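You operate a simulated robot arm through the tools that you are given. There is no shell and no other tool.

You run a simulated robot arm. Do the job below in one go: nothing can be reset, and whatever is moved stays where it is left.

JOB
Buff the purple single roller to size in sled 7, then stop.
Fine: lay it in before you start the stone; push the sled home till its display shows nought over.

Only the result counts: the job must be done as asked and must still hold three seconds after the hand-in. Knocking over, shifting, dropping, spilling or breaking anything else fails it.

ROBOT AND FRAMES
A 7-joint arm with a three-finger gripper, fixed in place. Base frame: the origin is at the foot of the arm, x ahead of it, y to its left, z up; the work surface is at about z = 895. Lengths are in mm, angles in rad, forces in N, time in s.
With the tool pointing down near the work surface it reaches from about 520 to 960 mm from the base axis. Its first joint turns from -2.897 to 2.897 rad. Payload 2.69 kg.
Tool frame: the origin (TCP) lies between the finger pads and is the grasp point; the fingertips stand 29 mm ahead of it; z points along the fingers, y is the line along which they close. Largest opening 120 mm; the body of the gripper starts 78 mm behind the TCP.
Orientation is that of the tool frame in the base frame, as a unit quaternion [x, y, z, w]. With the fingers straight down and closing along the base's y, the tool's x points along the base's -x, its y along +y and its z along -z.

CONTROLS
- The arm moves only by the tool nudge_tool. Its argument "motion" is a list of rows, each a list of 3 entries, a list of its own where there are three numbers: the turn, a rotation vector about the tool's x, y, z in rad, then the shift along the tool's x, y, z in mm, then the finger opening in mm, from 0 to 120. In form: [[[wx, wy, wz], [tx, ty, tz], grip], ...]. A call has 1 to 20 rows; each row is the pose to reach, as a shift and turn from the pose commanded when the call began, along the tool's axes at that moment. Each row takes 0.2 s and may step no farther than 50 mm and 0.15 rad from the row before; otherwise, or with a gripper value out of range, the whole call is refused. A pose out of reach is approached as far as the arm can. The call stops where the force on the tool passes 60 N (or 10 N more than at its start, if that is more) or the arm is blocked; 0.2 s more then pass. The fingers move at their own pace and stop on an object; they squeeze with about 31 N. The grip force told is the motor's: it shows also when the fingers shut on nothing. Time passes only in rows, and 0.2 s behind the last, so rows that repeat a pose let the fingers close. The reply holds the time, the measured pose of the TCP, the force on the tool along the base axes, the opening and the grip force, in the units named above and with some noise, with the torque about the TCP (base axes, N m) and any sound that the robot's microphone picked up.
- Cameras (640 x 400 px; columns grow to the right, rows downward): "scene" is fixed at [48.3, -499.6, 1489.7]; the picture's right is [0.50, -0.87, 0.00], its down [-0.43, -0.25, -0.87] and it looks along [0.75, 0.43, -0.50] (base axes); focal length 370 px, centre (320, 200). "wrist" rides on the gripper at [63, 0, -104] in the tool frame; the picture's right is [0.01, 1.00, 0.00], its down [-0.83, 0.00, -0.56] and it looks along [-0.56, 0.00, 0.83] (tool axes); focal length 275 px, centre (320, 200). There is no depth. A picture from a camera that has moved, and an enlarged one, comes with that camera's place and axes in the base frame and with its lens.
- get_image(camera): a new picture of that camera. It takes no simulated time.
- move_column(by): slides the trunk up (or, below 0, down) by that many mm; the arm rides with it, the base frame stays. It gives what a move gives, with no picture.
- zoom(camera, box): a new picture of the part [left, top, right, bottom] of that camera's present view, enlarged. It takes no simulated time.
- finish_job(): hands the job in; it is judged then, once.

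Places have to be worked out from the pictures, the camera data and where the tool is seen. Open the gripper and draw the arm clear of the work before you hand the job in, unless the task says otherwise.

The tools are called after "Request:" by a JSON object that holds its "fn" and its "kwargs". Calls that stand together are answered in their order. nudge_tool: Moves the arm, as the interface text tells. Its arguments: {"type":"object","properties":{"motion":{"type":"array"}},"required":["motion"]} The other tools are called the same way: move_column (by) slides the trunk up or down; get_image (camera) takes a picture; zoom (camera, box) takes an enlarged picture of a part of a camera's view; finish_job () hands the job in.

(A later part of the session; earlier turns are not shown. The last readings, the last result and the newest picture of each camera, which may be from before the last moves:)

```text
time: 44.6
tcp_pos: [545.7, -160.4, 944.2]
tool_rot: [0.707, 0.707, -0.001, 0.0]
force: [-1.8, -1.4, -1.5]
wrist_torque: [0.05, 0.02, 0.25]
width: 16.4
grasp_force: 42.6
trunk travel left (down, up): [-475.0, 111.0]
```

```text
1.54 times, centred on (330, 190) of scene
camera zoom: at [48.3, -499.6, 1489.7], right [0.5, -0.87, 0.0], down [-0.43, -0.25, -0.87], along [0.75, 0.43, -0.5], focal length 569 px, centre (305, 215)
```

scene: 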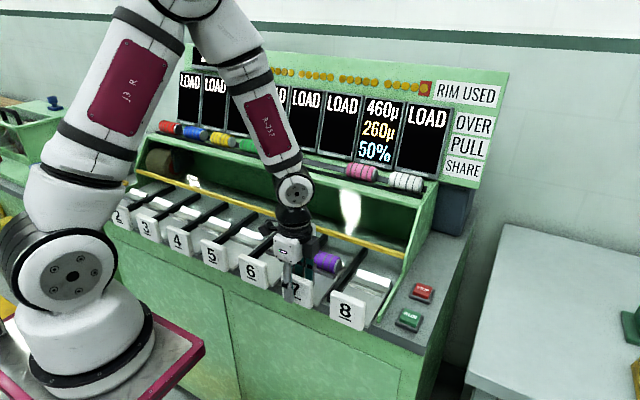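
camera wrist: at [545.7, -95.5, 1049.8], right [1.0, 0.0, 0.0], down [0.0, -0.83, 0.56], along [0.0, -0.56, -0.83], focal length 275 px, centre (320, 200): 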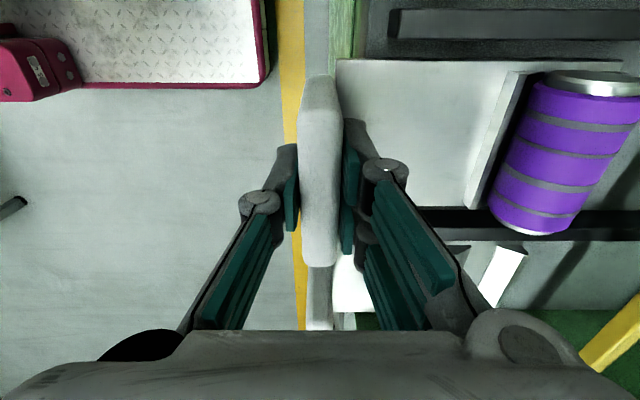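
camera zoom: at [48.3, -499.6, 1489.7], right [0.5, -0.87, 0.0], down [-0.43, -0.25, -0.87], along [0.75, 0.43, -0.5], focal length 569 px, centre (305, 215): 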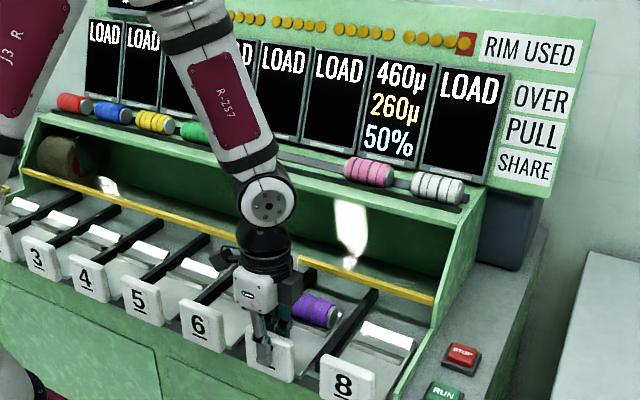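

The handle is gripped (16.4 mm). I begin to push the sled in (+x) slowly, 15 mm first, watching force and display.

Request:
{"fn": "nudge_tool", "kwargs": {"motion": [[[0, 0, 0], [0, 3, 0], 8], [[0, 0, 0], [0, 7, 0], 8], [[0, 0, 0], [0, 11, 0], 8], [[0, 0, 0], [0, 15, 0], 8]]}}

Request:
{"fn": "zoom", "kwargs": {"camera": "scene", "box": [230, 60, 430, 320]}}

Request:
{"fn": "get_image", "kwargs": {"camera": "wrist"}}

```text
time: 45.6
tcp_pos: [562.6, -160.4, 944.3]
tool_rot: [0.708, 0.706, -0.001, 0.0]
force: [-1.8, 0.5, 1.4]
wrist_torque: [0.43, 0.02, 0.44]
width: 16.4
grasp_force: 42.1
trunk travel left (down, up): [-475.0, 111.0]
```

```text
1.54 times, centred on (330, 190) of scene
camera zoom: at [48.3, -499.6, 1489.7], right [0.5, -0.87, 0.0], down [-0.43, -0.25, -0.87], along [0.75, 0.43, -0.5], focal length 569 px, centre (305, 215)
```

zoom: 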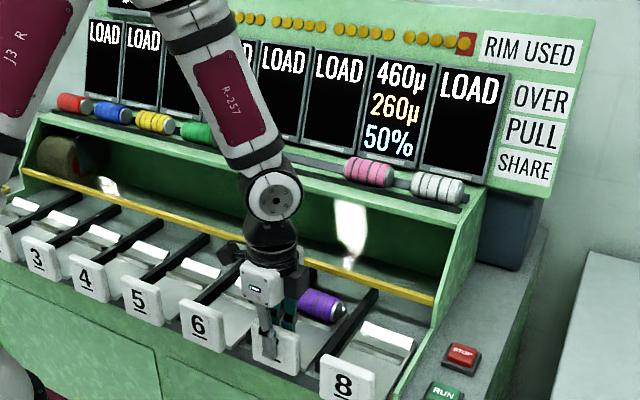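

```text
taken
camera wrist: at [560.6, -95.5, 1049.8], right [1.0, 0.0, 0.0], down [0.0, -0.83, 0.56], along [0.0, -0.56, -0.83], focal length 275 px, centre (320, 200)
```

wrist: 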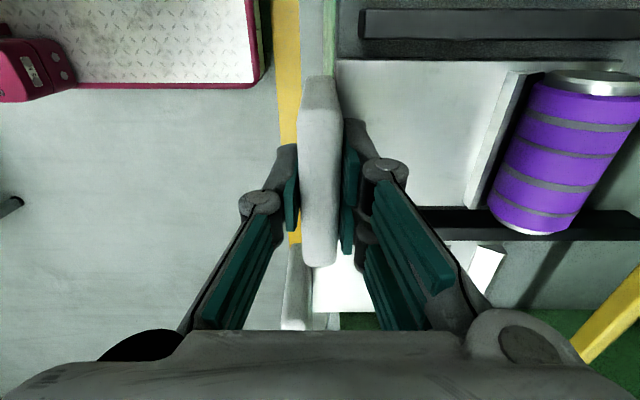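

The sled slides easily and the display is unchanged. I continue pushing in 10–15 mm increments.

Request:
{"fn": "nudge_tool", "kwargs": {"motion": [[[0, 0, 0], [0, 4, 0], 8], [[0, 0, 0], [0, 8, 0], 8], [[0, 0, 0], [0, 12, 0], 8], [[0, 0, 0], [0, 15, 0], 8]]}}

Request:
{"fn": "zoom", "kwargs": {"camera": "scene", "box": [230, 60, 430, 320]}}

```text
time: 46.6
tcp_pos: [576.2, -160.1, 943.5]
tool_rot: [0.708, 0.707, 0.0, 0.001]
force: [-2.8, 4.0, 18.9]
wrist_torque: [1.01, 0.07, 0.25]
width: 16.0
grasp_force: 41.9
trunk travel left (down, up): [-475.0, 111.0]
```

```text
1.54 times, centred on (330, 190) of scene
camera zoom: at [48.3, -499.6, 1489.7], right [0.5, -0.87, 0.0], down [-0.43, -0.25, -0.87], along [0.75, 0.43, -0.5], focal length 569 px, centre (305, 215)
```

zoom: 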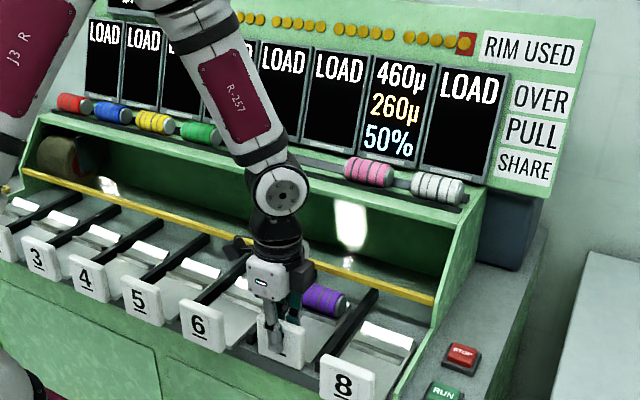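

An upward force of 19 N has appeared at the grip. I hold still one step to see whether it is a transient, and look at the handle closely.

Request:
{"fn": "nudge_tool", "kwargs": {"motion": [[[0, 0, 0], [0, 0, 0], 8]]}}

Request:
{"fn": "get_image", "kwargs": {"camera": "wrist"}}

Request:
{"fn": "zoom", "kwargs": {"camera": "scene", "box": [270, 230, 370, 320]}}

```text
time: 47.0
tcp_pos: [576.0, -159.6, 944.5]
tool_rot: [0.707, 0.707, 0.0, 0.001]
force: [-1.6, 4.5, 24.1]
wrist_torque: [0.91, 0.11, 0.26]
width: 16.6
grasp_force: 42.1
trunk travel left (down, up): [-475.0, 111.0]
```

```text
taken
camera wrist: at [574.9, -95.5, 1049.7], right [1.0, 0.0, 0.0], down [0.0, -0.83, 0.56], along [0.0, -0.56, -0.83], focal length 275 px, centre (320, 200)
```

wrist: 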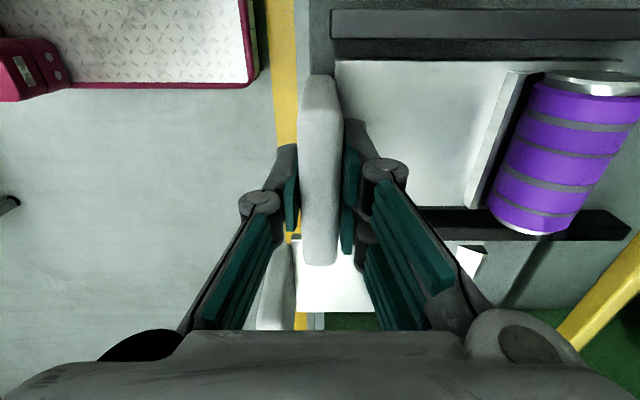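

```text
4.44 times, centred on (320, 275) of scene
camera zoom: at [48.3, -499.6, 1489.7], right [0.5, -0.87, 0.0], down [-0.43, -0.25, -0.87], along [0.75, 0.43, -0.5], focal length 1643 px, centre (320, -133)
```

zoom: 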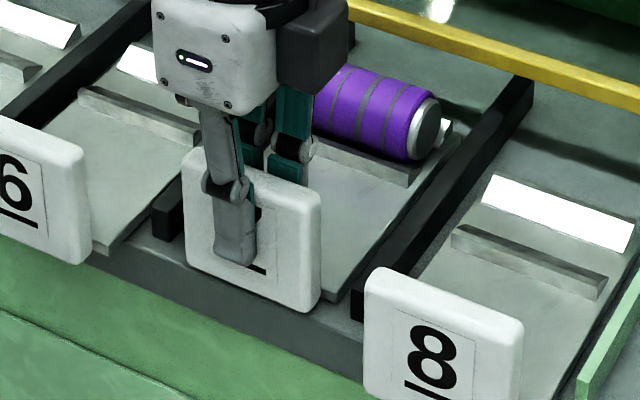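

The force is static—rigidly gripping over-constrains the sled. I loosen the fingers to ~20 mm so the handle is merely captured between them (still able to push and pull), and recheck.

Request:
{"fn": "nudge_tool", "kwargs": {"motion": [[[0, 0, 0], [0, 0, 0], 20], [[0, 0, 0], [0, 0, 0], 20]]}}

Request:
{"fn": "zoom", "kwargs": {"camera": "scene", "box": [230, 60, 430, 320]}}

Request:
{"fn": "get_image", "kwargs": {"camera": "wrist"}}

```text
time: 47.6
tcp_pos: [576.3, -159.8, 944.3]
tool_rot: [0.707, 0.707, 0.0, 0.0]
force: [-1.3, 0.8, -0.3]
wrist_torque: [0.02, -0.05, -0.02]
width: 21.6
grasp_force: 1.2
trunk travel left (down, up): [-475.0, 111.0]
```

```text
1.54 times, centred on (330, 190) of scene
camera zoom: at [48.3, -499.6, 1489.7], right [0.5, -0.87, 0.0], down [-0.43, -0.25, -0.87], along [0.75, 0.43, -0.5], focal length 569 px, centre (305, 215)
```

zoom: 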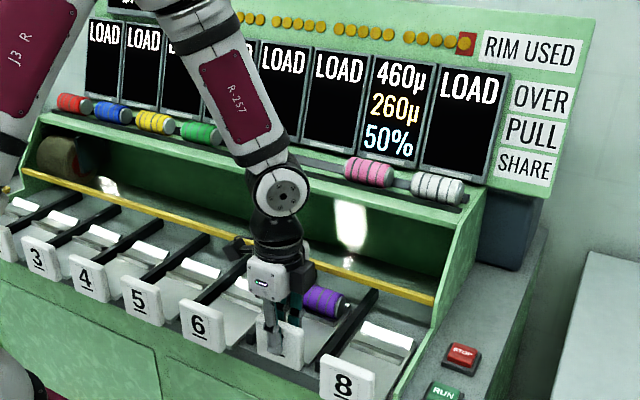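

```text
taken
camera wrist: at [575.1, -96.0, 1048.8], right [1.0, 0.0, 0.0], down [0.0, -0.83, 0.56], along [0.0, -0.56, -0.83], focal length 275 px, centre (320, 200)
```

wrist: 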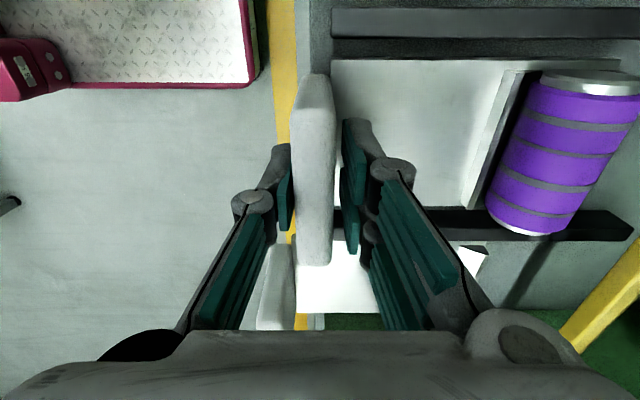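

No more stray force; the sled leans back lightly onto the front finger. I continue pushing in with the handle loosely captured.

Request:
{"fn": "nudge_tool", "kwargs": {"motion": [[[0, 0, 0], [0, 4, 0], 22], [[0, 0, 0], [0, 8, 0], 22], [[0, 0, 0], [0, 12, 0], 22], [[0, 0, 0], [0, 12, 0], 22]]}}

Request:
{"fn": "zoom", "kwargs": {"camera": "scene", "box": [230, 60, 430, 320]}}

Request:
{"fn": "get_image", "kwargs": {"camera": "wrist"}}

```text
time: 48.6
tcp_pos: [587.6, -161.5, 944.5]
tool_rot: [0.708, 0.706, 0.0, 0.001]
force: [-1.6, 0.3, 0.2]
wrist_torque: [0.01, 0.04, -0.05]
width: 23.4
grasp_force: 0.5
trunk travel left (down, up): [-475.0, 111.0]
```

```text
1.54 times, centred on (330, 190) of scene
camera zoom: at [48.3, -499.6, 1489.7], right [0.5, -0.87, 0.0], down [-0.43, -0.25, -0.87], along [0.75, 0.43, -0.5], focal length 569 px, centre (305, 215)
```

zoom: 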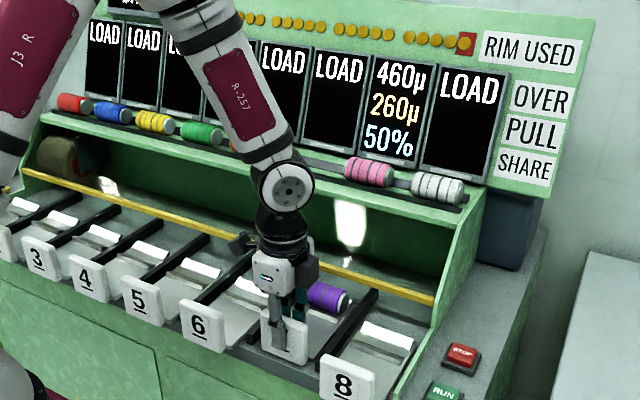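

```text
taken
camera wrist: at [587.4, -96.1, 1049.5], right [1.0, 0.0, 0.0], down [0.0, -0.83, 0.56], along [0.0, -0.56, -0.83], focal length 275 px, centre (320, 200)
```

wrist: 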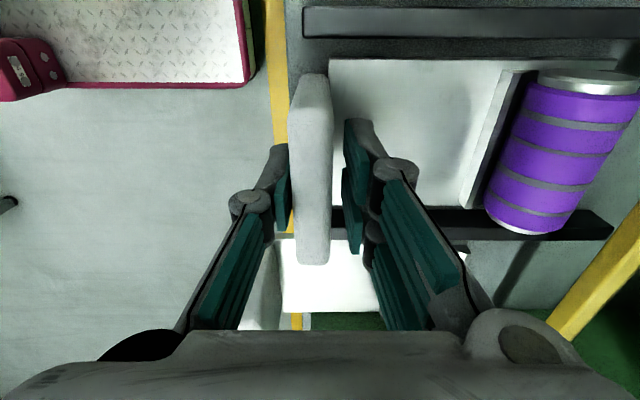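

Sled moves freely; display is still 460µ. I keep pushing in 15 mm increments.

Request:
{"fn": "nudge_tool", "kwargs": {"motion": [[[0, 0, 0], [0, 5, 0], 22], [[0, 0, 0], [0, 10, 0], 22], [[0, 0, 0], [0, 15, 0], 22], [[0, 0, 0], [0, 15, 0], 22]]}}

Request:
{"fn": "zoom", "kwargs": {"camera": "scene", "box": [230, 60, 430, 320]}}

Request:
{"fn": "get_image", "kwargs": {"camera": "wrist"}}

```text
time: 49.6
tcp_pos: [603.9, -159.5, 945.2]
tool_rot: [0.707, 0.707, 0.0, 0.0]
force: [-1.8, 0.0, -0.5]
wrist_torque: [-0.05, 0.03, 0.04]
width: 23.6
grasp_force: 0.8
trunk travel left (down, up): [-475.0, 111.0]
```

```text
1.54 times, centred on (330, 190) of scene
camera zoom: at [48.3, -499.6, 1489.7], right [0.5, -0.87, 0.0], down [-0.43, -0.25, -0.87], along [0.75, 0.43, -0.5], focal length 569 px, centre (305, 215)
```

zoom: 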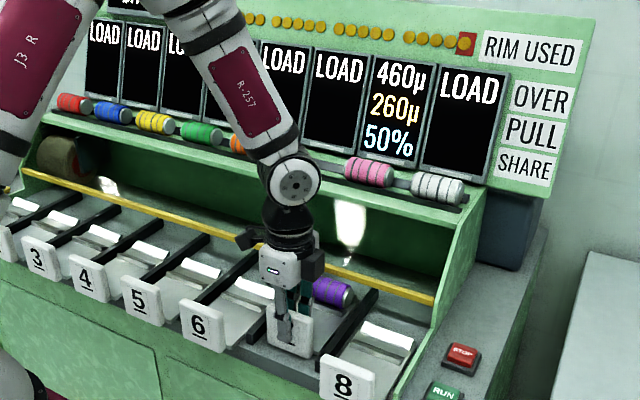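

```text
taken
camera wrist: at [603.5, -95.7, 1050.1], right [1.0, 0.0, 0.0], down [0.0, -0.83, 0.56], along [0.0, -0.56, -0.83], focal length 275 px, centre (320, 200)
```

wrist: 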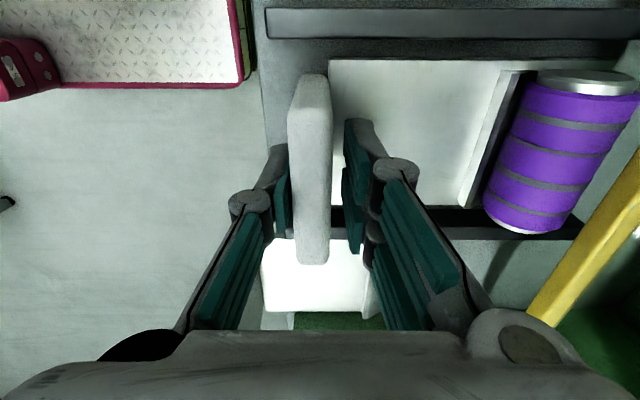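

The roller nears the yellow bar (est. x≈750, z≈945). I proceed with smaller 8 mm steps and check clearance.

Request:
{"fn": "nudge_tool", "kwargs": {"motion": [[[0, 0, 0], [0, 4, 0], 22], [[0, 0, 0], [0, 8, 0], 22], [[0, 0, 0], [0, 8, 0], 22]]}}

Request:
{"fn": "zoom", "kwargs": {"camera": "scene", "box": [280, 210, 380, 300]}}

Request:
{"fn": "get_image", "kwargs": {"camera": "wrist"}}

Request:
{"fn": "zoom", "kwargs": {"camera": "scene", "box": [340, 70, 500, 190]}}

```text
time: 50.4
tcp_pos: [612.4, -159.7, 943.6]
tool_rot: [0.707, 0.707, 0.0, 0.001]
force: [-2.3, -0.7, 0.5]
wrist_torque: [0.03, 0.08, 0.03]
width: 23.7
grasp_force: 1.1
trunk travel left (down, up): [-475.0, 111.0]
```

```text
4.44 times, centred on (330, 255) of scene
camera zoom: at [48.3, -499.6, 1489.7], right [0.5, -0.87, 0.0], down [-0.43, -0.25, -0.87], along [0.75, 0.43, -0.5], focal length 1643 px, centre (276, -44)
```

zoom: 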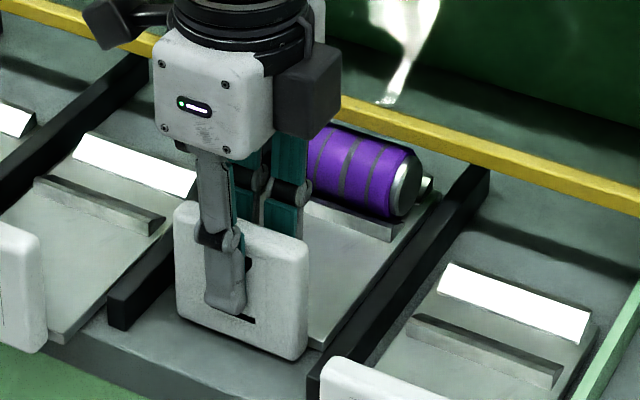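

```text
taken
camera wrist: at [611.8, -95.6, 1050.4], right [1.0, 0.0, 0.0], down [0.0, -0.83, 0.56], along [0.0, -0.56, -0.83], focal length 275 px, centre (320, 200)
```

wrist: 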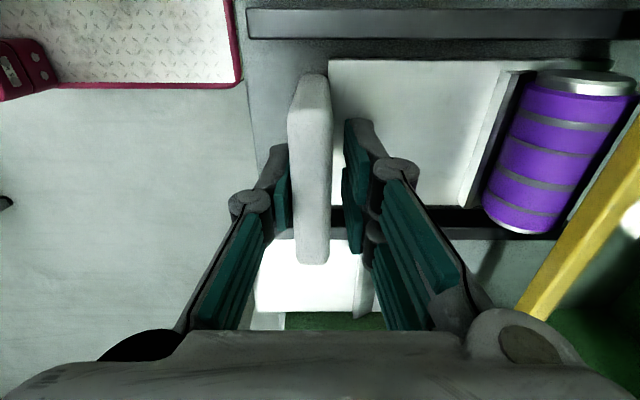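

```text
3.33 times, centred on (420, 130) of scene
camera zoom: at [48.3, -499.6, 1489.7], right [0.5, -0.87, 0.0], down [-0.43, -0.25, -0.87], along [0.75, 0.43, -0.5], focal length 1232 px, centre (-13, 433)
```

zoom: 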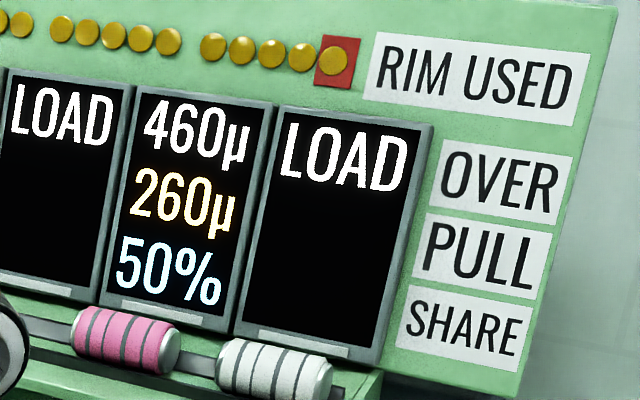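

Display unchanged, return force about 2 N. I continue with 8 mm.

Request:
{"fn": "nudge_tool", "kwargs": {"motion": [[[0, 0, 0], [0, 4, 0], 22], [[0, 0, 0], [0, 8, 0], 22], [[0, 0, 0], [0, 8, 0], 22]]}}

Request:
{"fn": "zoom", "kwargs": {"camera": "scene", "box": [280, 210, 380, 300]}}

Request:
{"fn": "get_image", "kwargs": {"camera": "scene"}}

Request:
{"fn": "get_image", "kwargs": {"camera": "wrist"}}

```text
time: 51.2
tcp_pos: [619.4, -160.8, 943.9]
tool_rot: [0.708, 0.706, 0.0, 0.001]
force: [-2.5, 0.2, -0.4]
wrist_torque: [0.01, 0.05, 0.02]
width: 23.7
grasp_force: 0.9
trunk travel left (down, up): [-475.0, 111.0]
```

```text
4.44 times, centred on (330, 255) of scene
camera zoom: at [48.3, -499.6, 1489.7], right [0.5, -0.87, 0.0], down [-0.43, -0.25, -0.87], along [0.75, 0.43, -0.5], focal length 1643 px, centre (276, -44)
```

zoom: 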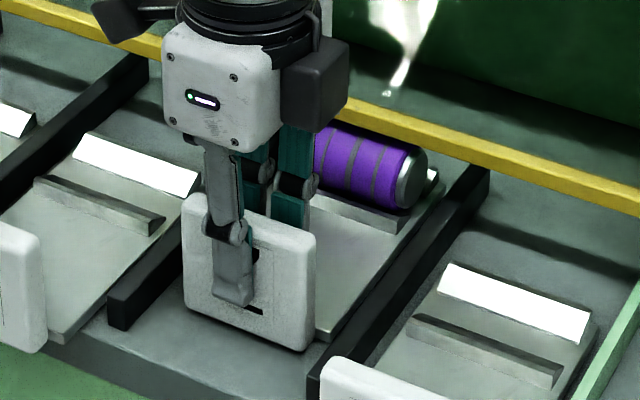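

```text
taken
```

scene: 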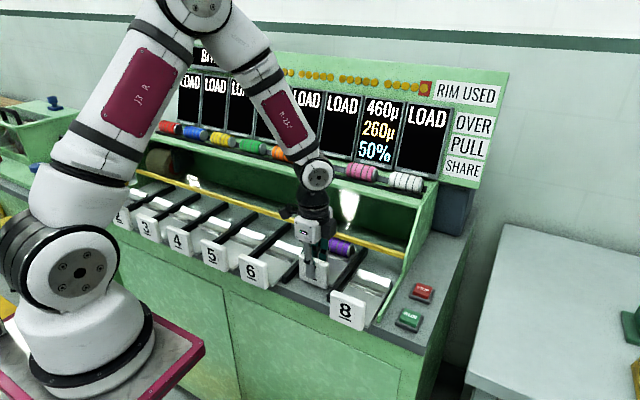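

```text
taken
camera wrist: at [619.4, -95.3, 1049.6], right [1.0, 0.0, 0.0], down [0.0, -0.83, 0.56], along [0.0, -0.56, -0.83], focal length 275 px, centre (320, 200)
```

wrist: 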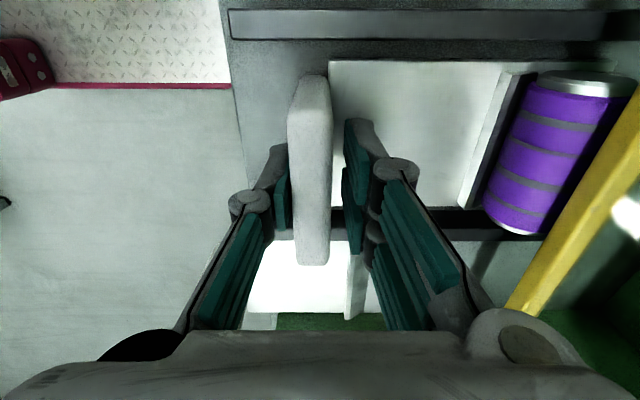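

Request:
{"fn": "nudge_tool", "kwargs": {"motion": [[[0, 0, 0], [0, 4, 0], 22], [[0, 0, 0], [0, 8, 0], 22], [[0, 0, 0], [0, 8, 0], 22]]}}

Request:
{"fn": "zoom", "kwargs": {"camera": "scene", "box": [230, 60, 430, 320]}}

Request:
{"fn": "get_image", "kwargs": {"camera": "wrist"}}

```text
time: 52.0
tcp_pos: [628.3, -160.6, 944.4]
tool_rot: [0.707, 0.707, 0.0, 0.001]
force: [-2.5, 1.9, 0.8]
wrist_torque: [0.03, 0.08, 0.01]
width: 23.8
grasp_force: 1.5
trunk travel left (down, up): [-475.0, 111.0]
```

```text
1.54 times, centred on (330, 190) of scene
camera zoom: at [48.3, -499.6, 1489.7], right [0.5, -0.87, 0.0], down [-0.43, -0.25, -0.87], along [0.75, 0.43, -0.5], focal length 569 px, centre (305, 215)
```

zoom: 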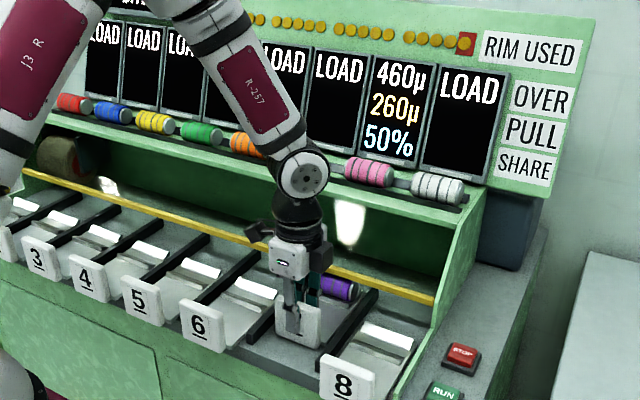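

```text
taken
camera wrist: at [627.0, -96.0, 1049.8], right [1.0, 0.0, 0.0], down [0.0, -0.83, 0.56], along [0.0, -0.56, -0.83], focal length 275 px, centre (320, 200)
```

wrist: 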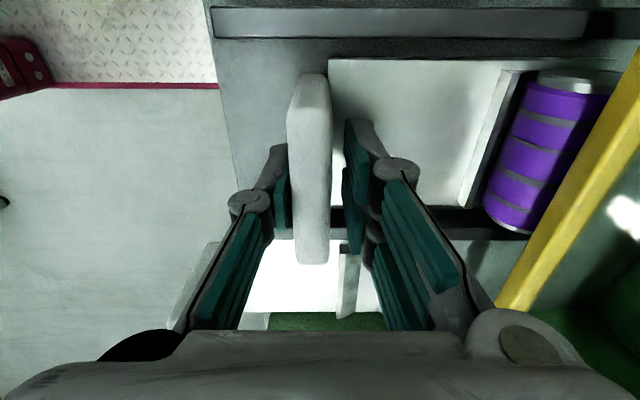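

The roller passes under the bar cleanly. Display still 460µ. I continue by 8 mm.

Request:
{"fn": "nudge_tool", "kwargs": {"motion": [[[0, 0, 0], [0, 4, 0], 22], [[0, 0, 0], [0, 8, 0], 22], [[0, 0, 0], [0, 8, 0], 22]]}}

Request:
{"fn": "zoom", "kwargs": {"camera": "scene", "box": [230, 60, 430, 320]}}

Request:
{"fn": "get_image", "kwargs": {"camera": "wrist"}}

```text
time: 52.8
tcp_pos: [634.8, -161.8, 944.3]
tool_rot: [0.708, 0.706, 0.0, 0.0]
force: [-3.3, 0.1, 1.4]
wrist_torque: [0.0, 0.09, 0.03]
width: 24.0
grasp_force: 1.2
trunk travel left (down, up): [-475.0, 111.0]
```

```text
1.54 times, centred on (330, 190) of scene
camera zoom: at [48.3, -499.6, 1489.7], right [0.5, -0.87, 0.0], down [-0.43, -0.25, -0.87], along [0.75, 0.43, -0.5], focal length 569 px, centre (305, 215)
```

zoom: 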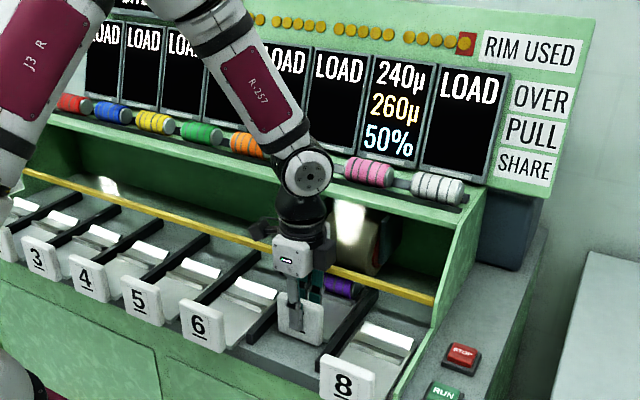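

```text
taken
camera wrist: at [634.8, -96.9, 1049.2], right [1.0, 0.0, 0.0], down [0.0, -0.83, 0.56], along [0.0, -0.56, -0.83], focal length 275 px, centre (320, 200)
```

wrist: 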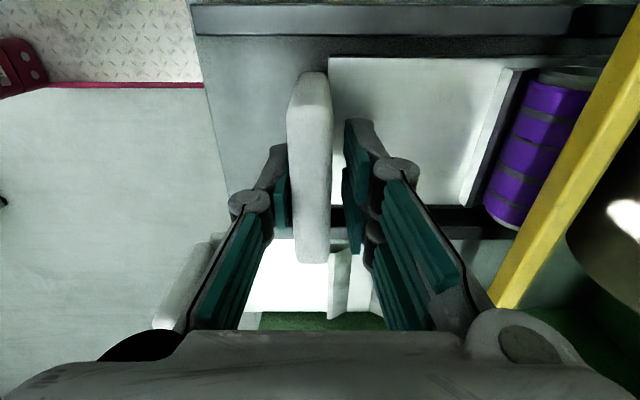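

The stone has come to sled 7 and taken a bite: OVER dropped from 460µ to 240µ. I look closely (no time passes) before the next step.

Request:
{"fn": "zoom", "kwargs": {"camera": "scene", "box": [300, 60, 500, 200]}}

Request:
{"fn": "zoom", "kwargs": {"camera": "scene", "box": [290, 190, 410, 300]}}

Request:
{"fn": "zoom", "kwargs": {"camera": "scene", "box": [180, 40, 440, 110]}}

```text
2.86 times, centred on (400, 130) of scene
camera zoom: at [48.3, -499.6, 1489.7], right [0.5, -0.87, 0.0], down [-0.43, -0.25, -0.87], along [0.75, 0.43, -0.5], focal length 1056 px, centre (91, 400)
```

zoom: 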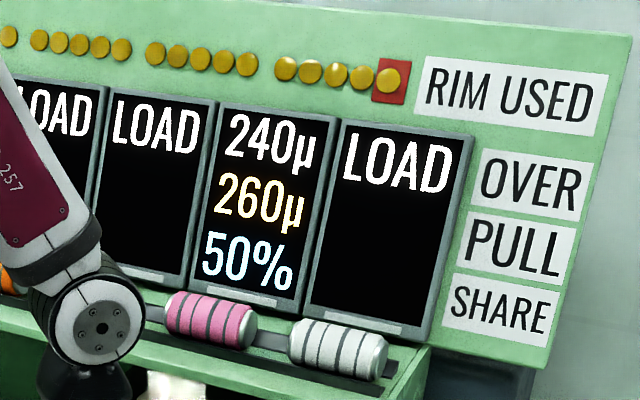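

```text
3.64 times, centred on (350, 245) of scene
camera zoom: at [48.3, -499.6, 1489.7], right [0.5, -0.87, 0.0], down [-0.43, -0.25, -0.87], along [0.75, 0.43, -0.5], focal length 1344 px, centre (211, 36)
```

zoom: 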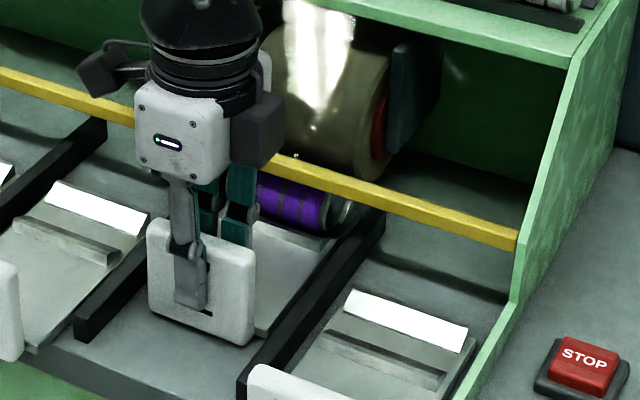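

```text
2.46 times, centred on (310, 75) of scene
camera zoom: at [48.3, -499.6, 1489.7], right [0.5, -0.87, 0.0], down [-0.43, -0.25, -0.87], along [0.75, 0.43, -0.5], focal length 910 px, centre (345, 508)
```

zoom: 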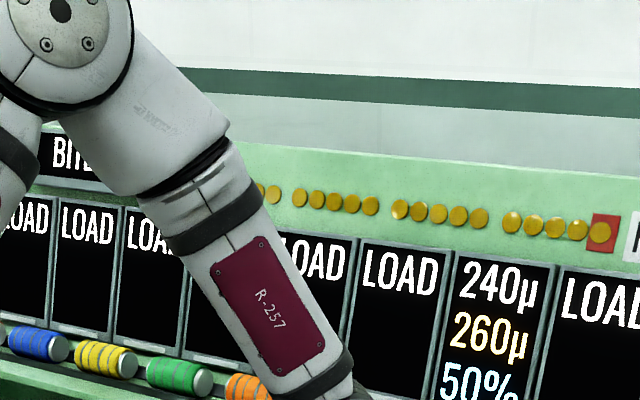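

The stone takes 220µ bites (matching the BITE display). I hold position for the shortest possible time and re-read the display.

Request:
{"fn": "nudge_tool", "kwargs": {"motion": [[[0, 0, 0], [0, 0, 0], 22]]}}

Request:
{"fn": "zoom", "kwargs": {"camera": "scene", "box": [300, 60, 500, 200]}}

Request:
{"fn": "zoom", "kwargs": {"camera": "scene", "box": [290, 190, 410, 300]}}

```text
time: 53.2
tcp_pos: [635.5, -161.0, 943.2]
tool_rot: [0.707, 0.707, -0.001, -0.001]
force: [-3.1, -1.2, 0.8]
wrist_torque: [-0.02, 0.05, 0.0]
width: 24.1
grasp_force: 1.4
trunk travel left (down, up): [-475.0, 111.0]
```

```text
2.86 times, centred on (400, 130) of scene
camera zoom: at [48.3, -499.6, 1489.7], right [0.5, -0.87, 0.0], down [-0.43, -0.25, -0.87], along [0.75, 0.43, -0.5], focal length 1056 px, centre (91, 400)
```

zoom: 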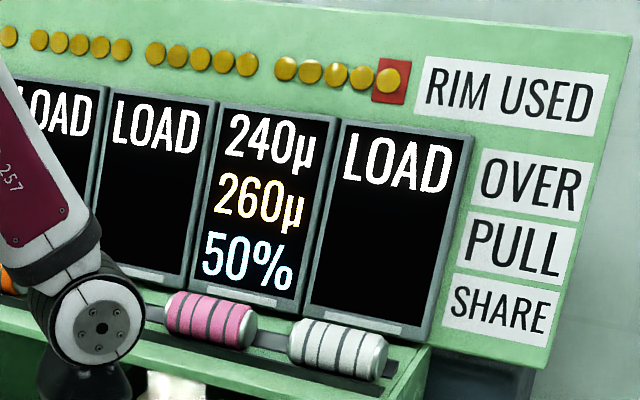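

```text
3.64 times, centred on (350, 245) of scene
camera zoom: at [48.3, -499.6, 1489.7], right [0.5, -0.87, 0.0], down [-0.43, -0.25, -0.87], along [0.75, 0.43, -0.5], focal length 1344 px, centre (211, 36)
```

zoom: 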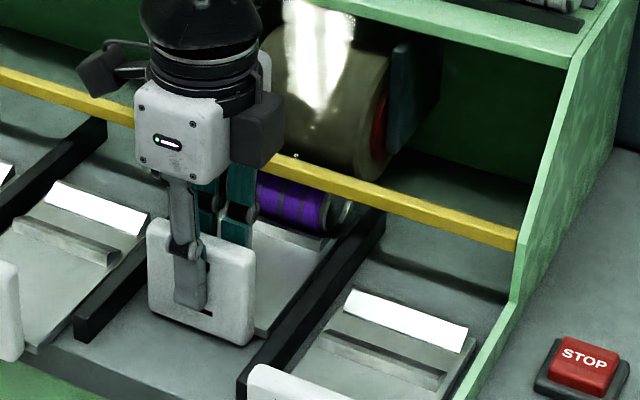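

No change while holding. I wait a little longer to distinguish time-driven from push-driven bites.

Request:
{"fn": "nudge_tool", "kwargs": {"motion": [[[0, 0, 0], [0, 0, 0], 22], [[0, 0, 0], [0, 0, 0], 22]]}}

Request:
{"fn": "zoom", "kwargs": {"camera": "scene", "box": [300, 60, 500, 200]}}

```text
time: 53.8
tcp_pos: [635.6, -161.3, 943.6]
tool_rot: [0.708, 0.706, 0.0, -0.001]
force: [-3.1, -0.8, -0.3]
wrist_torque: [-0.05, 0.06, 0.0]
width: 23.6
grasp_force: 1.3
trunk travel left (down, up): [-475.0, 111.0]
```

```text
2.86 times, centred on (400, 130) of scene
camera zoom: at [48.3, -499.6, 1489.7], right [0.5, -0.87, 0.0], down [-0.43, -0.25, -0.87], along [0.75, 0.43, -0.5], focal length 1056 px, centre (91, 400)
```

zoom: 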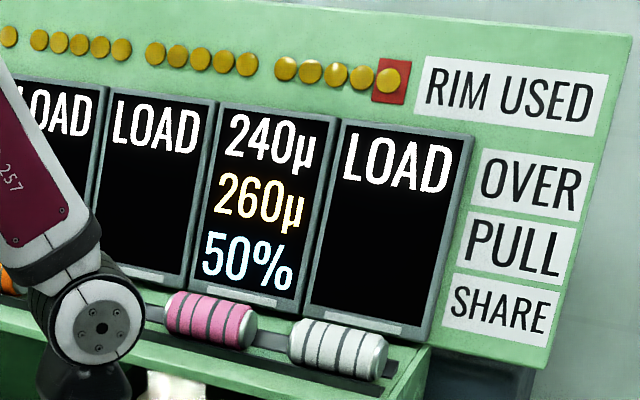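

Still 240µ, so bites are not time-driven. I push another 1 mm to see if the sled is at its home stop or if depth matters.

Request:
{"fn": "nudge_tool", "kwargs": {"motion": [[[0, 0, 0], [0, 1, 0], 22]]}}

Request:
{"fn": "zoom", "kwargs": {"camera": "scene", "box": [300, 60, 500, 200]}}

```text
time: 54.2
tcp_pos: [635.8, -160.7, 943.6]
tool_rot: [0.708, 0.706, 0.0, 0.0]
force: [-3.3, -0.9, 0.1]
wrist_torque: [-0.01, 0.09, 0.04]
width: 23.7
grasp_force: 1.2
trunk travel left (down, up): [-475.0, 111.0]
```

```text
2.86 times, centred on (400, 130) of scene
camera zoom: at [48.3, -499.6, 1489.7], right [0.5, -0.87, 0.0], down [-0.43, -0.25, -0.87], along [0.75, 0.43, -0.5], focal length 1056 px, centre (91, 400)
```

zoom: 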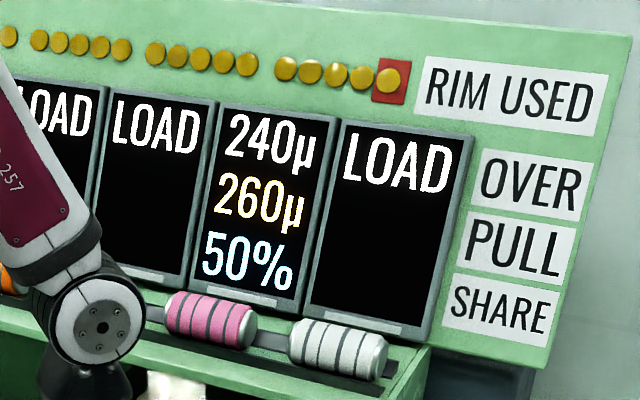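

Request:
{"fn": "nudge_tool", "kwargs": {"motion": [[[0, 0, 0], [0, 1.5, 0], 22]]}}

Request:
{"fn": "zoom", "kwargs": {"camera": "scene", "box": [300, 60, 500, 200]}}

Request:
{"fn": "get_image", "kwargs": {"camera": "wrist"}}

```text
time: 54.6
tcp_pos: [638.8, -160.7, 943.3]
tool_rot: [0.707, 0.707, 0.0, 0.0]
force: [-2.9, -0.2, -1.8]
wrist_torque: [-0.01, 0.08, 0.02]
width: 23.9
grasp_force: 1.6
trunk travel left (down, up): [-475.0, 111.0]
```

```text
2.86 times, centred on (400, 130) of scene
camera zoom: at [48.3, -499.6, 1489.7], right [0.5, -0.87, 0.0], down [-0.43, -0.25, -0.87], along [0.75, 0.43, -0.5], focal length 1056 px, centre (91, 400)
```

zoom: 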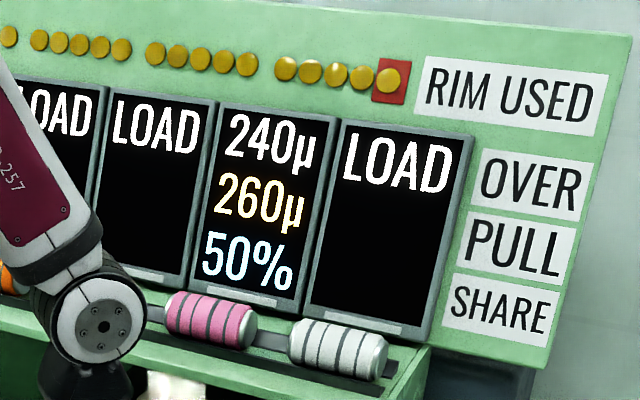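

```text
taken
camera wrist: at [637.6, -96.5, 1049.1], right [1.0, 0.0, 0.0], down [0.0, -0.83, 0.56], along [0.0, -0.56, -0.83], focal length 275 px, centre (320, 200)
```

wrist: 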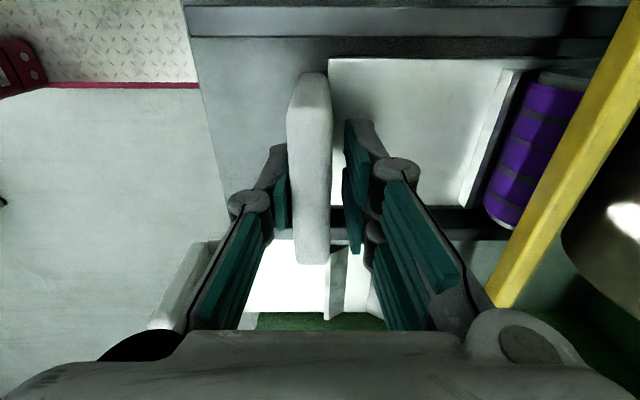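

Request:
{"fn": "nudge_tool", "kwargs": {"motion": [[[0, 0, 0], [0, 2.5, 0], 22]]}}

Request:
{"fn": "zoom", "kwargs": {"camera": "scene", "box": [300, 60, 500, 200]}}

```text
time: 55.0
tcp_pos: [640.3, -159.8, 943.8]
tool_rot: [0.707, 0.707, 0.001, 0.001]
force: [-4.4, -0.3, -1.7]
wrist_torque: [-0.03, 0.11, 0.02]
width: 24.6
grasp_force: 1.9
trunk travel left (down, up): [-475.0, 111.0]
```

```text
2.86 times, centred on (400, 130) of scene
camera zoom: at [48.3, -499.6, 1489.7], right [0.5, -0.87, 0.0], down [-0.43, -0.25, -0.87], along [0.75, 0.43, -0.5], focal length 1056 px, centre (91, 400)
```

zoom: 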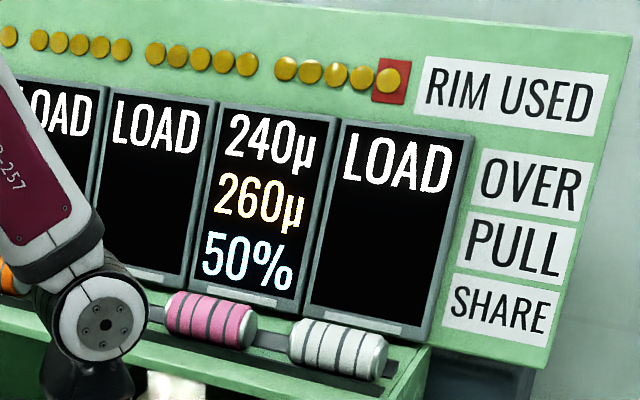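

Request:
{"fn": "nudge_tool", "kwargs": {"motion": [[[0, 0, 0], [0, 2, 0], 22]]}}

Request:
{"fn": "zoom", "kwargs": {"camera": "scene", "box": [300, 60, 500, 200]}}

Request:
{"fn": "get_image", "kwargs": {"camera": "wrist"}}

```text
time: 55.4
tcp_pos: [642.8, -161.1, 943.4]
tool_rot: [0.708, 0.707, 0.0, -0.001]
force: [-8.2, -1.3, 2.2]
wrist_torque: [0.03, 0.29, 0.09]
width: 27.3
grasp_force: 4.3
trunk travel left (down, up): [-475.0, 111.0]
```

```text
2.86 times, centred on (400, 130) of scene
camera zoom: at [48.3, -499.6, 1489.7], right [0.5, -0.87, 0.0], down [-0.43, -0.25, -0.87], along [0.75, 0.43, -0.5], focal length 1056 px, centre (91, 400)
```

zoom: 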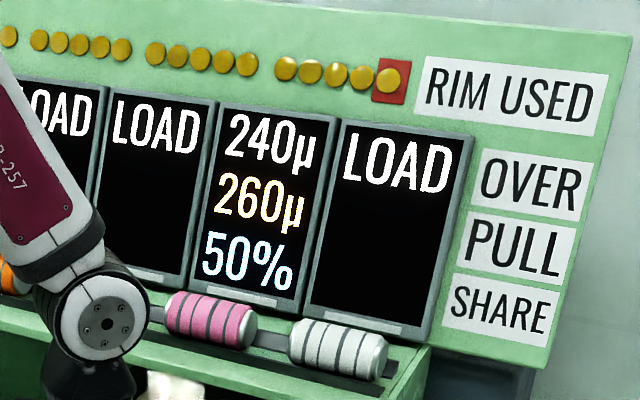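

```text
taken
camera wrist: at [641.4, -96.5, 1049.6], right [1.0, 0.0, 0.0], down [0.0, -0.83, 0.56], along [0.0, -0.56, -0.83], focal length 275 px, centre (320, 200)
```

wrist: 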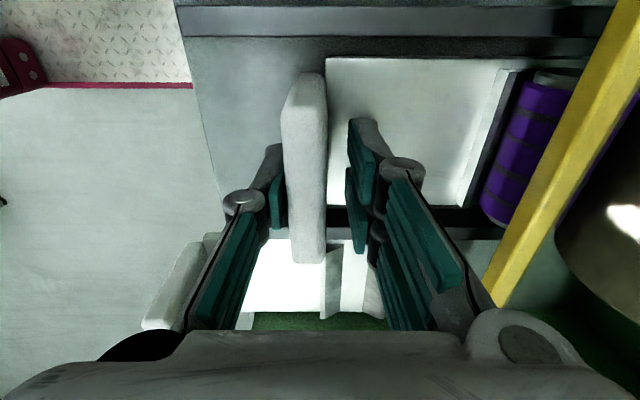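

The sled is now at its hard stop (8 N, front finger yielding slightly). I wait at home in short increments to see if another bite comes with dwell time.

Request:
{"fn": "nudge_tool", "kwargs": {"motion": [[[0, 0, 0], [0, 0, 0], 22], [[0, 0, 0], [0, 0, 0], 22]]}}

Request:
{"fn": "zoom", "kwargs": {"camera": "scene", "box": [300, 60, 500, 200]}}

```text
time: 56.0
tcp_pos: [641.3, -161.6, 944.0]
tool_rot: [0.708, 0.706, 0.0, -0.001]
force: [-9.4, -0.9, 2.9]
wrist_torque: [0.04, 0.3, 0.03]
width: 27.8
grasp_force: 4.5
trunk travel left (down, up): [-475.0, 111.0]
```

```text
2.86 times, centred on (400, 130) of scene
camera zoom: at [48.3, -499.6, 1489.7], right [0.5, -0.87, 0.0], down [-0.43, -0.25, -0.87], along [0.75, 0.43, -0.5], focal length 1056 px, centre (91, 400)
```

zoom: 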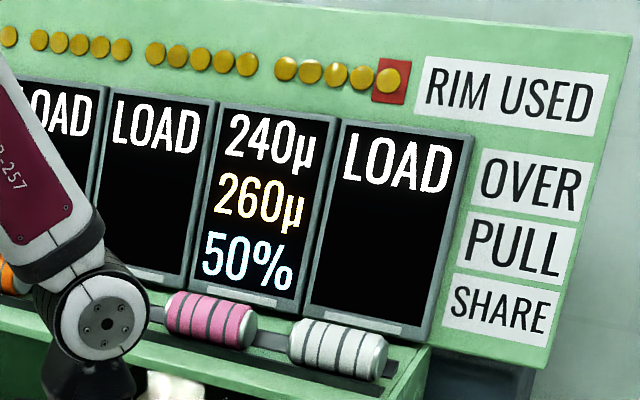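

Request:
{"fn": "nudge_tool", "kwargs": {"motion": [[[0, 0, 0], [0, 0, 0], 22], [[0, 0, 0], [0, 0, 0], 22], [[0, 0, 0], [0, 0, 0], 22], [[0, 0, 0], [0, 0, 0], 22]]}}

Request:
{"fn": "get_image", "kwargs": {"camera": "scene"}}

Request:
{"fn": "zoom", "kwargs": {"camera": "scene", "box": [180, 40, 440, 110]}}

```text
time: 57.0
tcp_pos: [642.0, -161.3, 944.3]
tool_rot: [0.708, 0.706, -0.001, 0.0]
force: [-8.9, -1.6, 1.9]
wrist_torque: [-0.01, 0.3, 0.06]
width: 28.5
grasp_force: 4.9
trunk travel left (down, up): [-475.0, 111.0]
```

```text
taken
```

scene: 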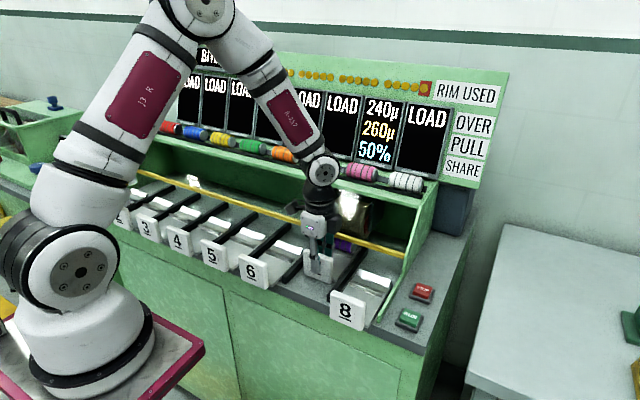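

```text
2.46 times, centred on (310, 75) of scene
camera zoom: at [48.3, -499.6, 1489.7], right [0.5, -0.87, 0.0], down [-0.43, -0.25, -0.87], along [0.75, 0.43, -0.5], focal length 910 px, centre (345, 508)
```

zoom: 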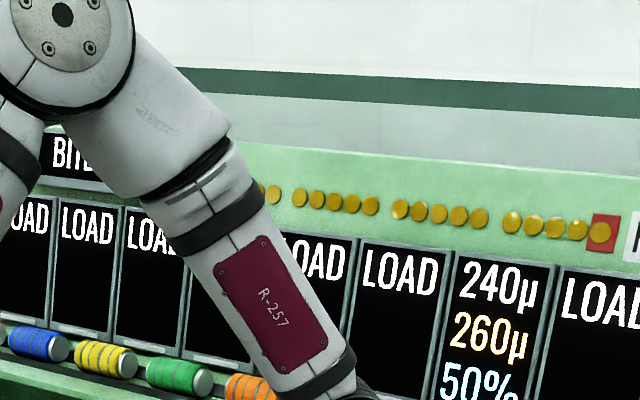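

OVER stays at 240µ at the stop, so each push home gives one bite, and the sled's light spring returns it. I ease back a few millimetres and check that nothing unwanted happens on the way out.

Request:
{"fn": "nudge_tool", "kwargs": {"motion": [[[0, 0, 0], [0, -4, 0], 22], [[0, 0, 0], [0, -8, 0], 22]]}}

Request:
{"fn": "zoom", "kwargs": {"camera": "scene", "box": [300, 60, 500, 200]}}

Request:
{"fn": "get_image", "kwargs": {"camera": "wrist"}}

```text
time: 57.6
tcp_pos: [635.4, -160.6, 944.1]
tool_rot: [0.708, 0.706, 0.001, 0.0]
force: [-2.5, 1.3, 0.9]
wrist_torque: [-0.02, 0.05, 0.01]
width: 23.7
grasp_force: 1.4
trunk travel left (down, up): [-475.0, 111.0]
```

```text
2.86 times, centred on (400, 130) of scene
camera zoom: at [48.3, -499.6, 1489.7], right [0.5, -0.87, 0.0], down [-0.43, -0.25, -0.87], along [0.75, 0.43, -0.5], focal length 1056 px, centre (91, 400)
```

zoom: 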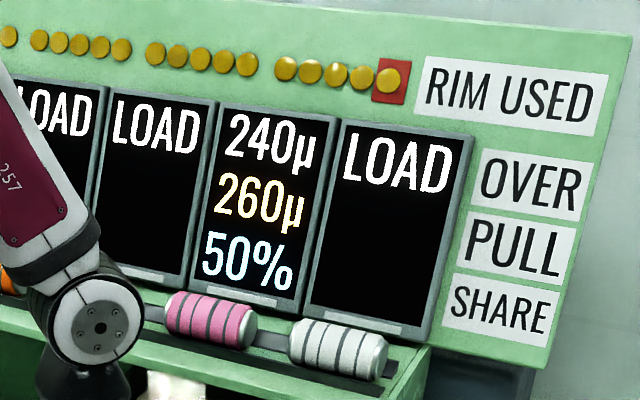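

```text
taken
camera wrist: at [634.0, -96.5, 1049.7], right [1.0, 0.0, 0.0], down [0.0, -0.83, 0.56], along [0.0, -0.56, -0.83], focal length 275 px, centre (320, 200)
```

wrist: 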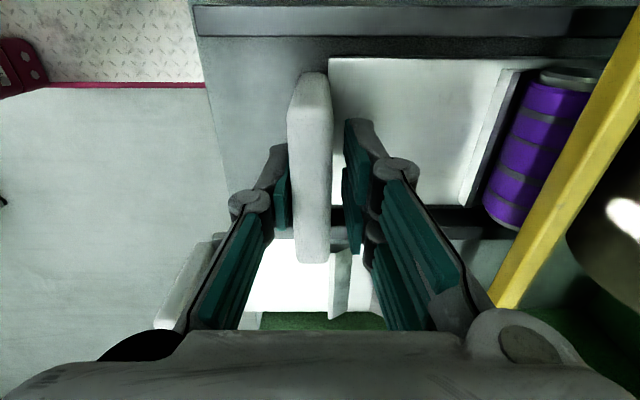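

Unchanged at 240µ. I keep easing back another 10 mm, past the point where the bite was triggered.

Request:
{"fn": "nudge_tool", "kwargs": {"motion": [[[0, 0, 0], [0, -5, 0], 22], [[0, 0, 0], [0, -10, 0], 22]]}}

Request:
{"fn": "zoom", "kwargs": {"camera": "scene", "box": [230, 60, 430, 320]}}

```text
time: 58.2
tcp_pos: [624.2, -161.1, 943.6]
tool_rot: [0.708, 0.707, 0.0, 0.001]
force: [-1.8, 1.0, -0.7]
wrist_torque: [0.02, 0.05, 0.01]
width: 23.6
grasp_force: 1.0
trunk travel left (down, up): [-475.0, 111.0]
```

```text
1.54 times, centred on (330, 190) of scene
camera zoom: at [48.3, -499.6, 1489.7], right [0.5, -0.87, 0.0], down [-0.43, -0.25, -0.87], along [0.75, 0.43, -0.5], focal length 569 px, centre (305, 215)
```

zoom: 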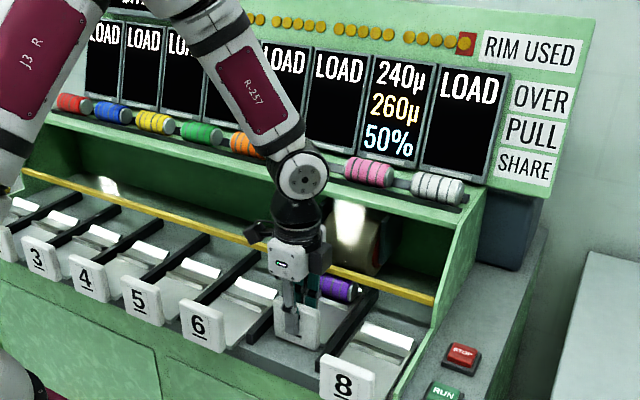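

Still 240µ; the stone waits at sled 7. I bring the sled fully back out so I can check the BITE and RIM readings before the next stroke.

Request:
{"fn": "nudge_tool", "kwargs": {"motion": [[[0, 0, 0], [0, -10, 0], 22], [[0, 0, 0], [0, -20, 0], 22], [[0, 0, 0], [0, -30, 0], 22], [[0, 0, 0], [0, -40, 0], 22], [[0, 0, 0], [0, -50, 0], 22], [[0, 0, 0], [0, -60, 0], 22], [[0, 0, 0], [0, -70, 0], 22], [[0, 0, 0], [0, -76, 0], 24], [[0, 0, 0], [0, -76, 0], 24]]}}

Request:
{"fn": "get_image", "kwargs": {"camera": "scene"}}

Request:
{"fn": "get_image", "kwargs": {"camera": "wrist"}}

```text
time: 60.2
tcp_pos: [548.8, -160.4, 942.6]
tool_rot: [0.708, 0.706, 0.0, 0.0]
force: [0.4, 0.3, 0.0]
wrist_torque: [-0.02, 0.01, 0.0]
width: 24.1
grasp_force: 0.1
trunk travel left (down, up): [-475.0, 111.0]
```

```text
taken
```

scene: 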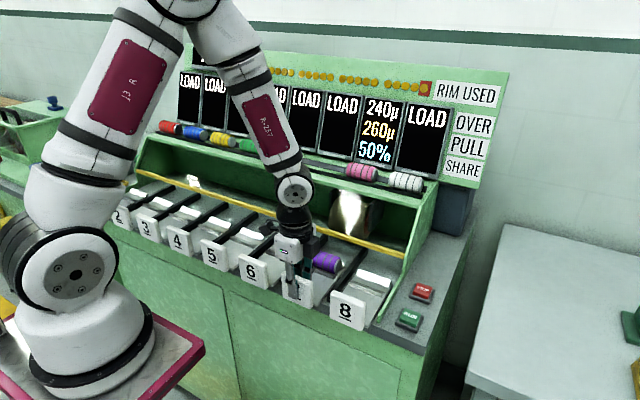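

```text
taken
camera wrist: at [547.8, -95.5, 1048.6], right [1.0, 0.0, 0.0], down [0.0, -0.83, 0.56], along [0.0, -0.56, -0.83], focal length 275 px, centre (320, 200)
```

wrist: 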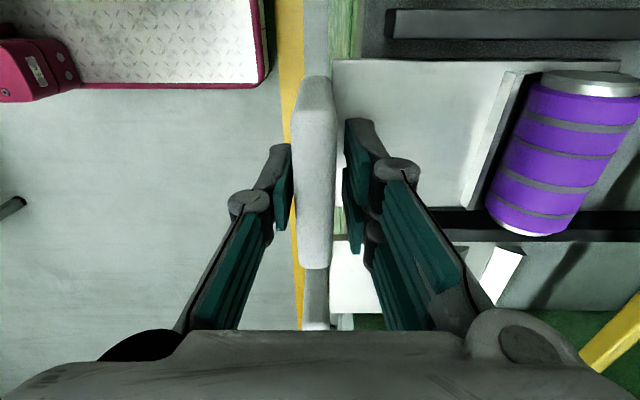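

The sled is back out with the display at 240µ. I lift clear and shift sideways to get an unobstructed view of the BITE and RIM readings.

Request:
{"fn": "nudge_tool", "kwargs": {"motion": [[[0, 0, 0], [0, 0, 0], 36], [[0, 0, 0], [0, 0, -25], 36], [[0, 0, 0], [0, 0, -60], 36], [[0, 0, 0], [-20, 0, -100], 36], [[0, 0, 0], [-60, 0, -125], 36], [[0, 0, 0], [-105, 0, -140], 36], [[0, 0, 0], [-150, 0, -150], 36], [[0, 0, 0], [-150, 0, -150], 36]]}}

Request:
{"fn": "get_image", "kwargs": {"camera": "scene"}}

Request:
{"fn": "zoom", "kwargs": {"camera": "scene", "box": [170, 40, 370, 165]}}

Request:
{"fn": "zoom", "kwargs": {"camera": "scene", "box": [280, 170, 440, 300]}}

```text
time: 62.0
tcp_pos: [549.1, -311.5, 1092.7]
tool_rot: [0.708, 0.706, 0.0, 0.0]
force: [0.3, 0.5, -0.7]
wrist_torque: [-0.03, -0.02, -0.01]
width: 36.0
grasp_force: 0.1
trunk travel left (down, up): [-475.0, 111.0]
```

```text
taken
```

scene: 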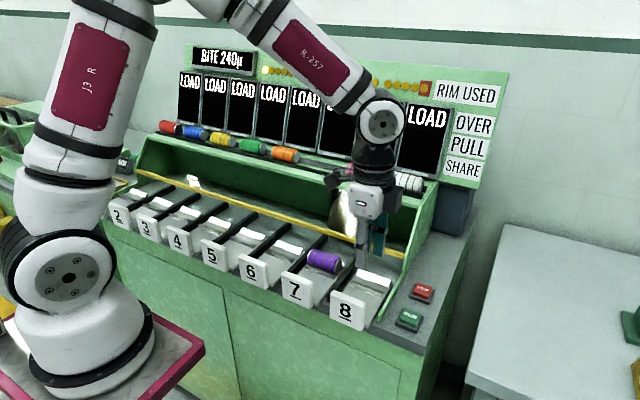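

```text
3.20 times, centred on (270, 102) of scene
camera zoom: at [48.3, -499.6, 1489.7], right [0.5, -0.87, 0.0], down [-0.43, -0.25, -0.87], along [0.75, 0.43, -0.5], focal length 1183 px, centre (480, 512)
```

zoom: 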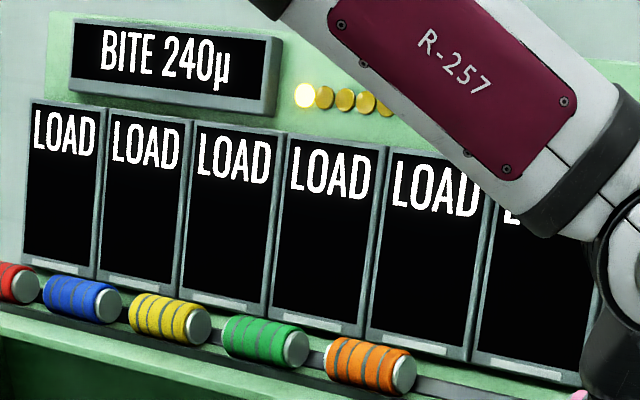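

```text
3.08 times, centred on (360, 235) of scene
camera zoom: at [48.3, -499.6, 1489.7], right [0.5, -0.87, 0.0], down [-0.43, -0.25, -0.87], along [0.75, 0.43, -0.5], focal length 1138 px, centre (197, 92)
```

zoom: 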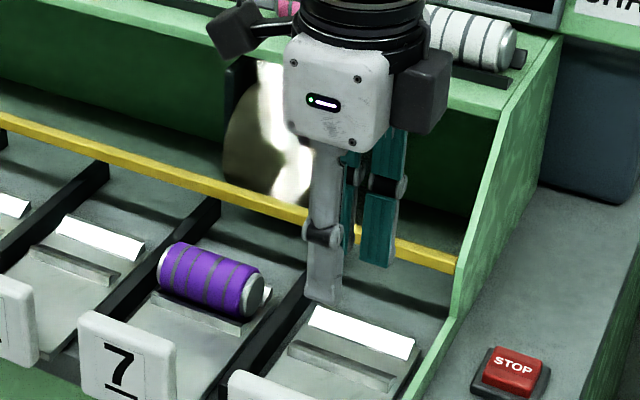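

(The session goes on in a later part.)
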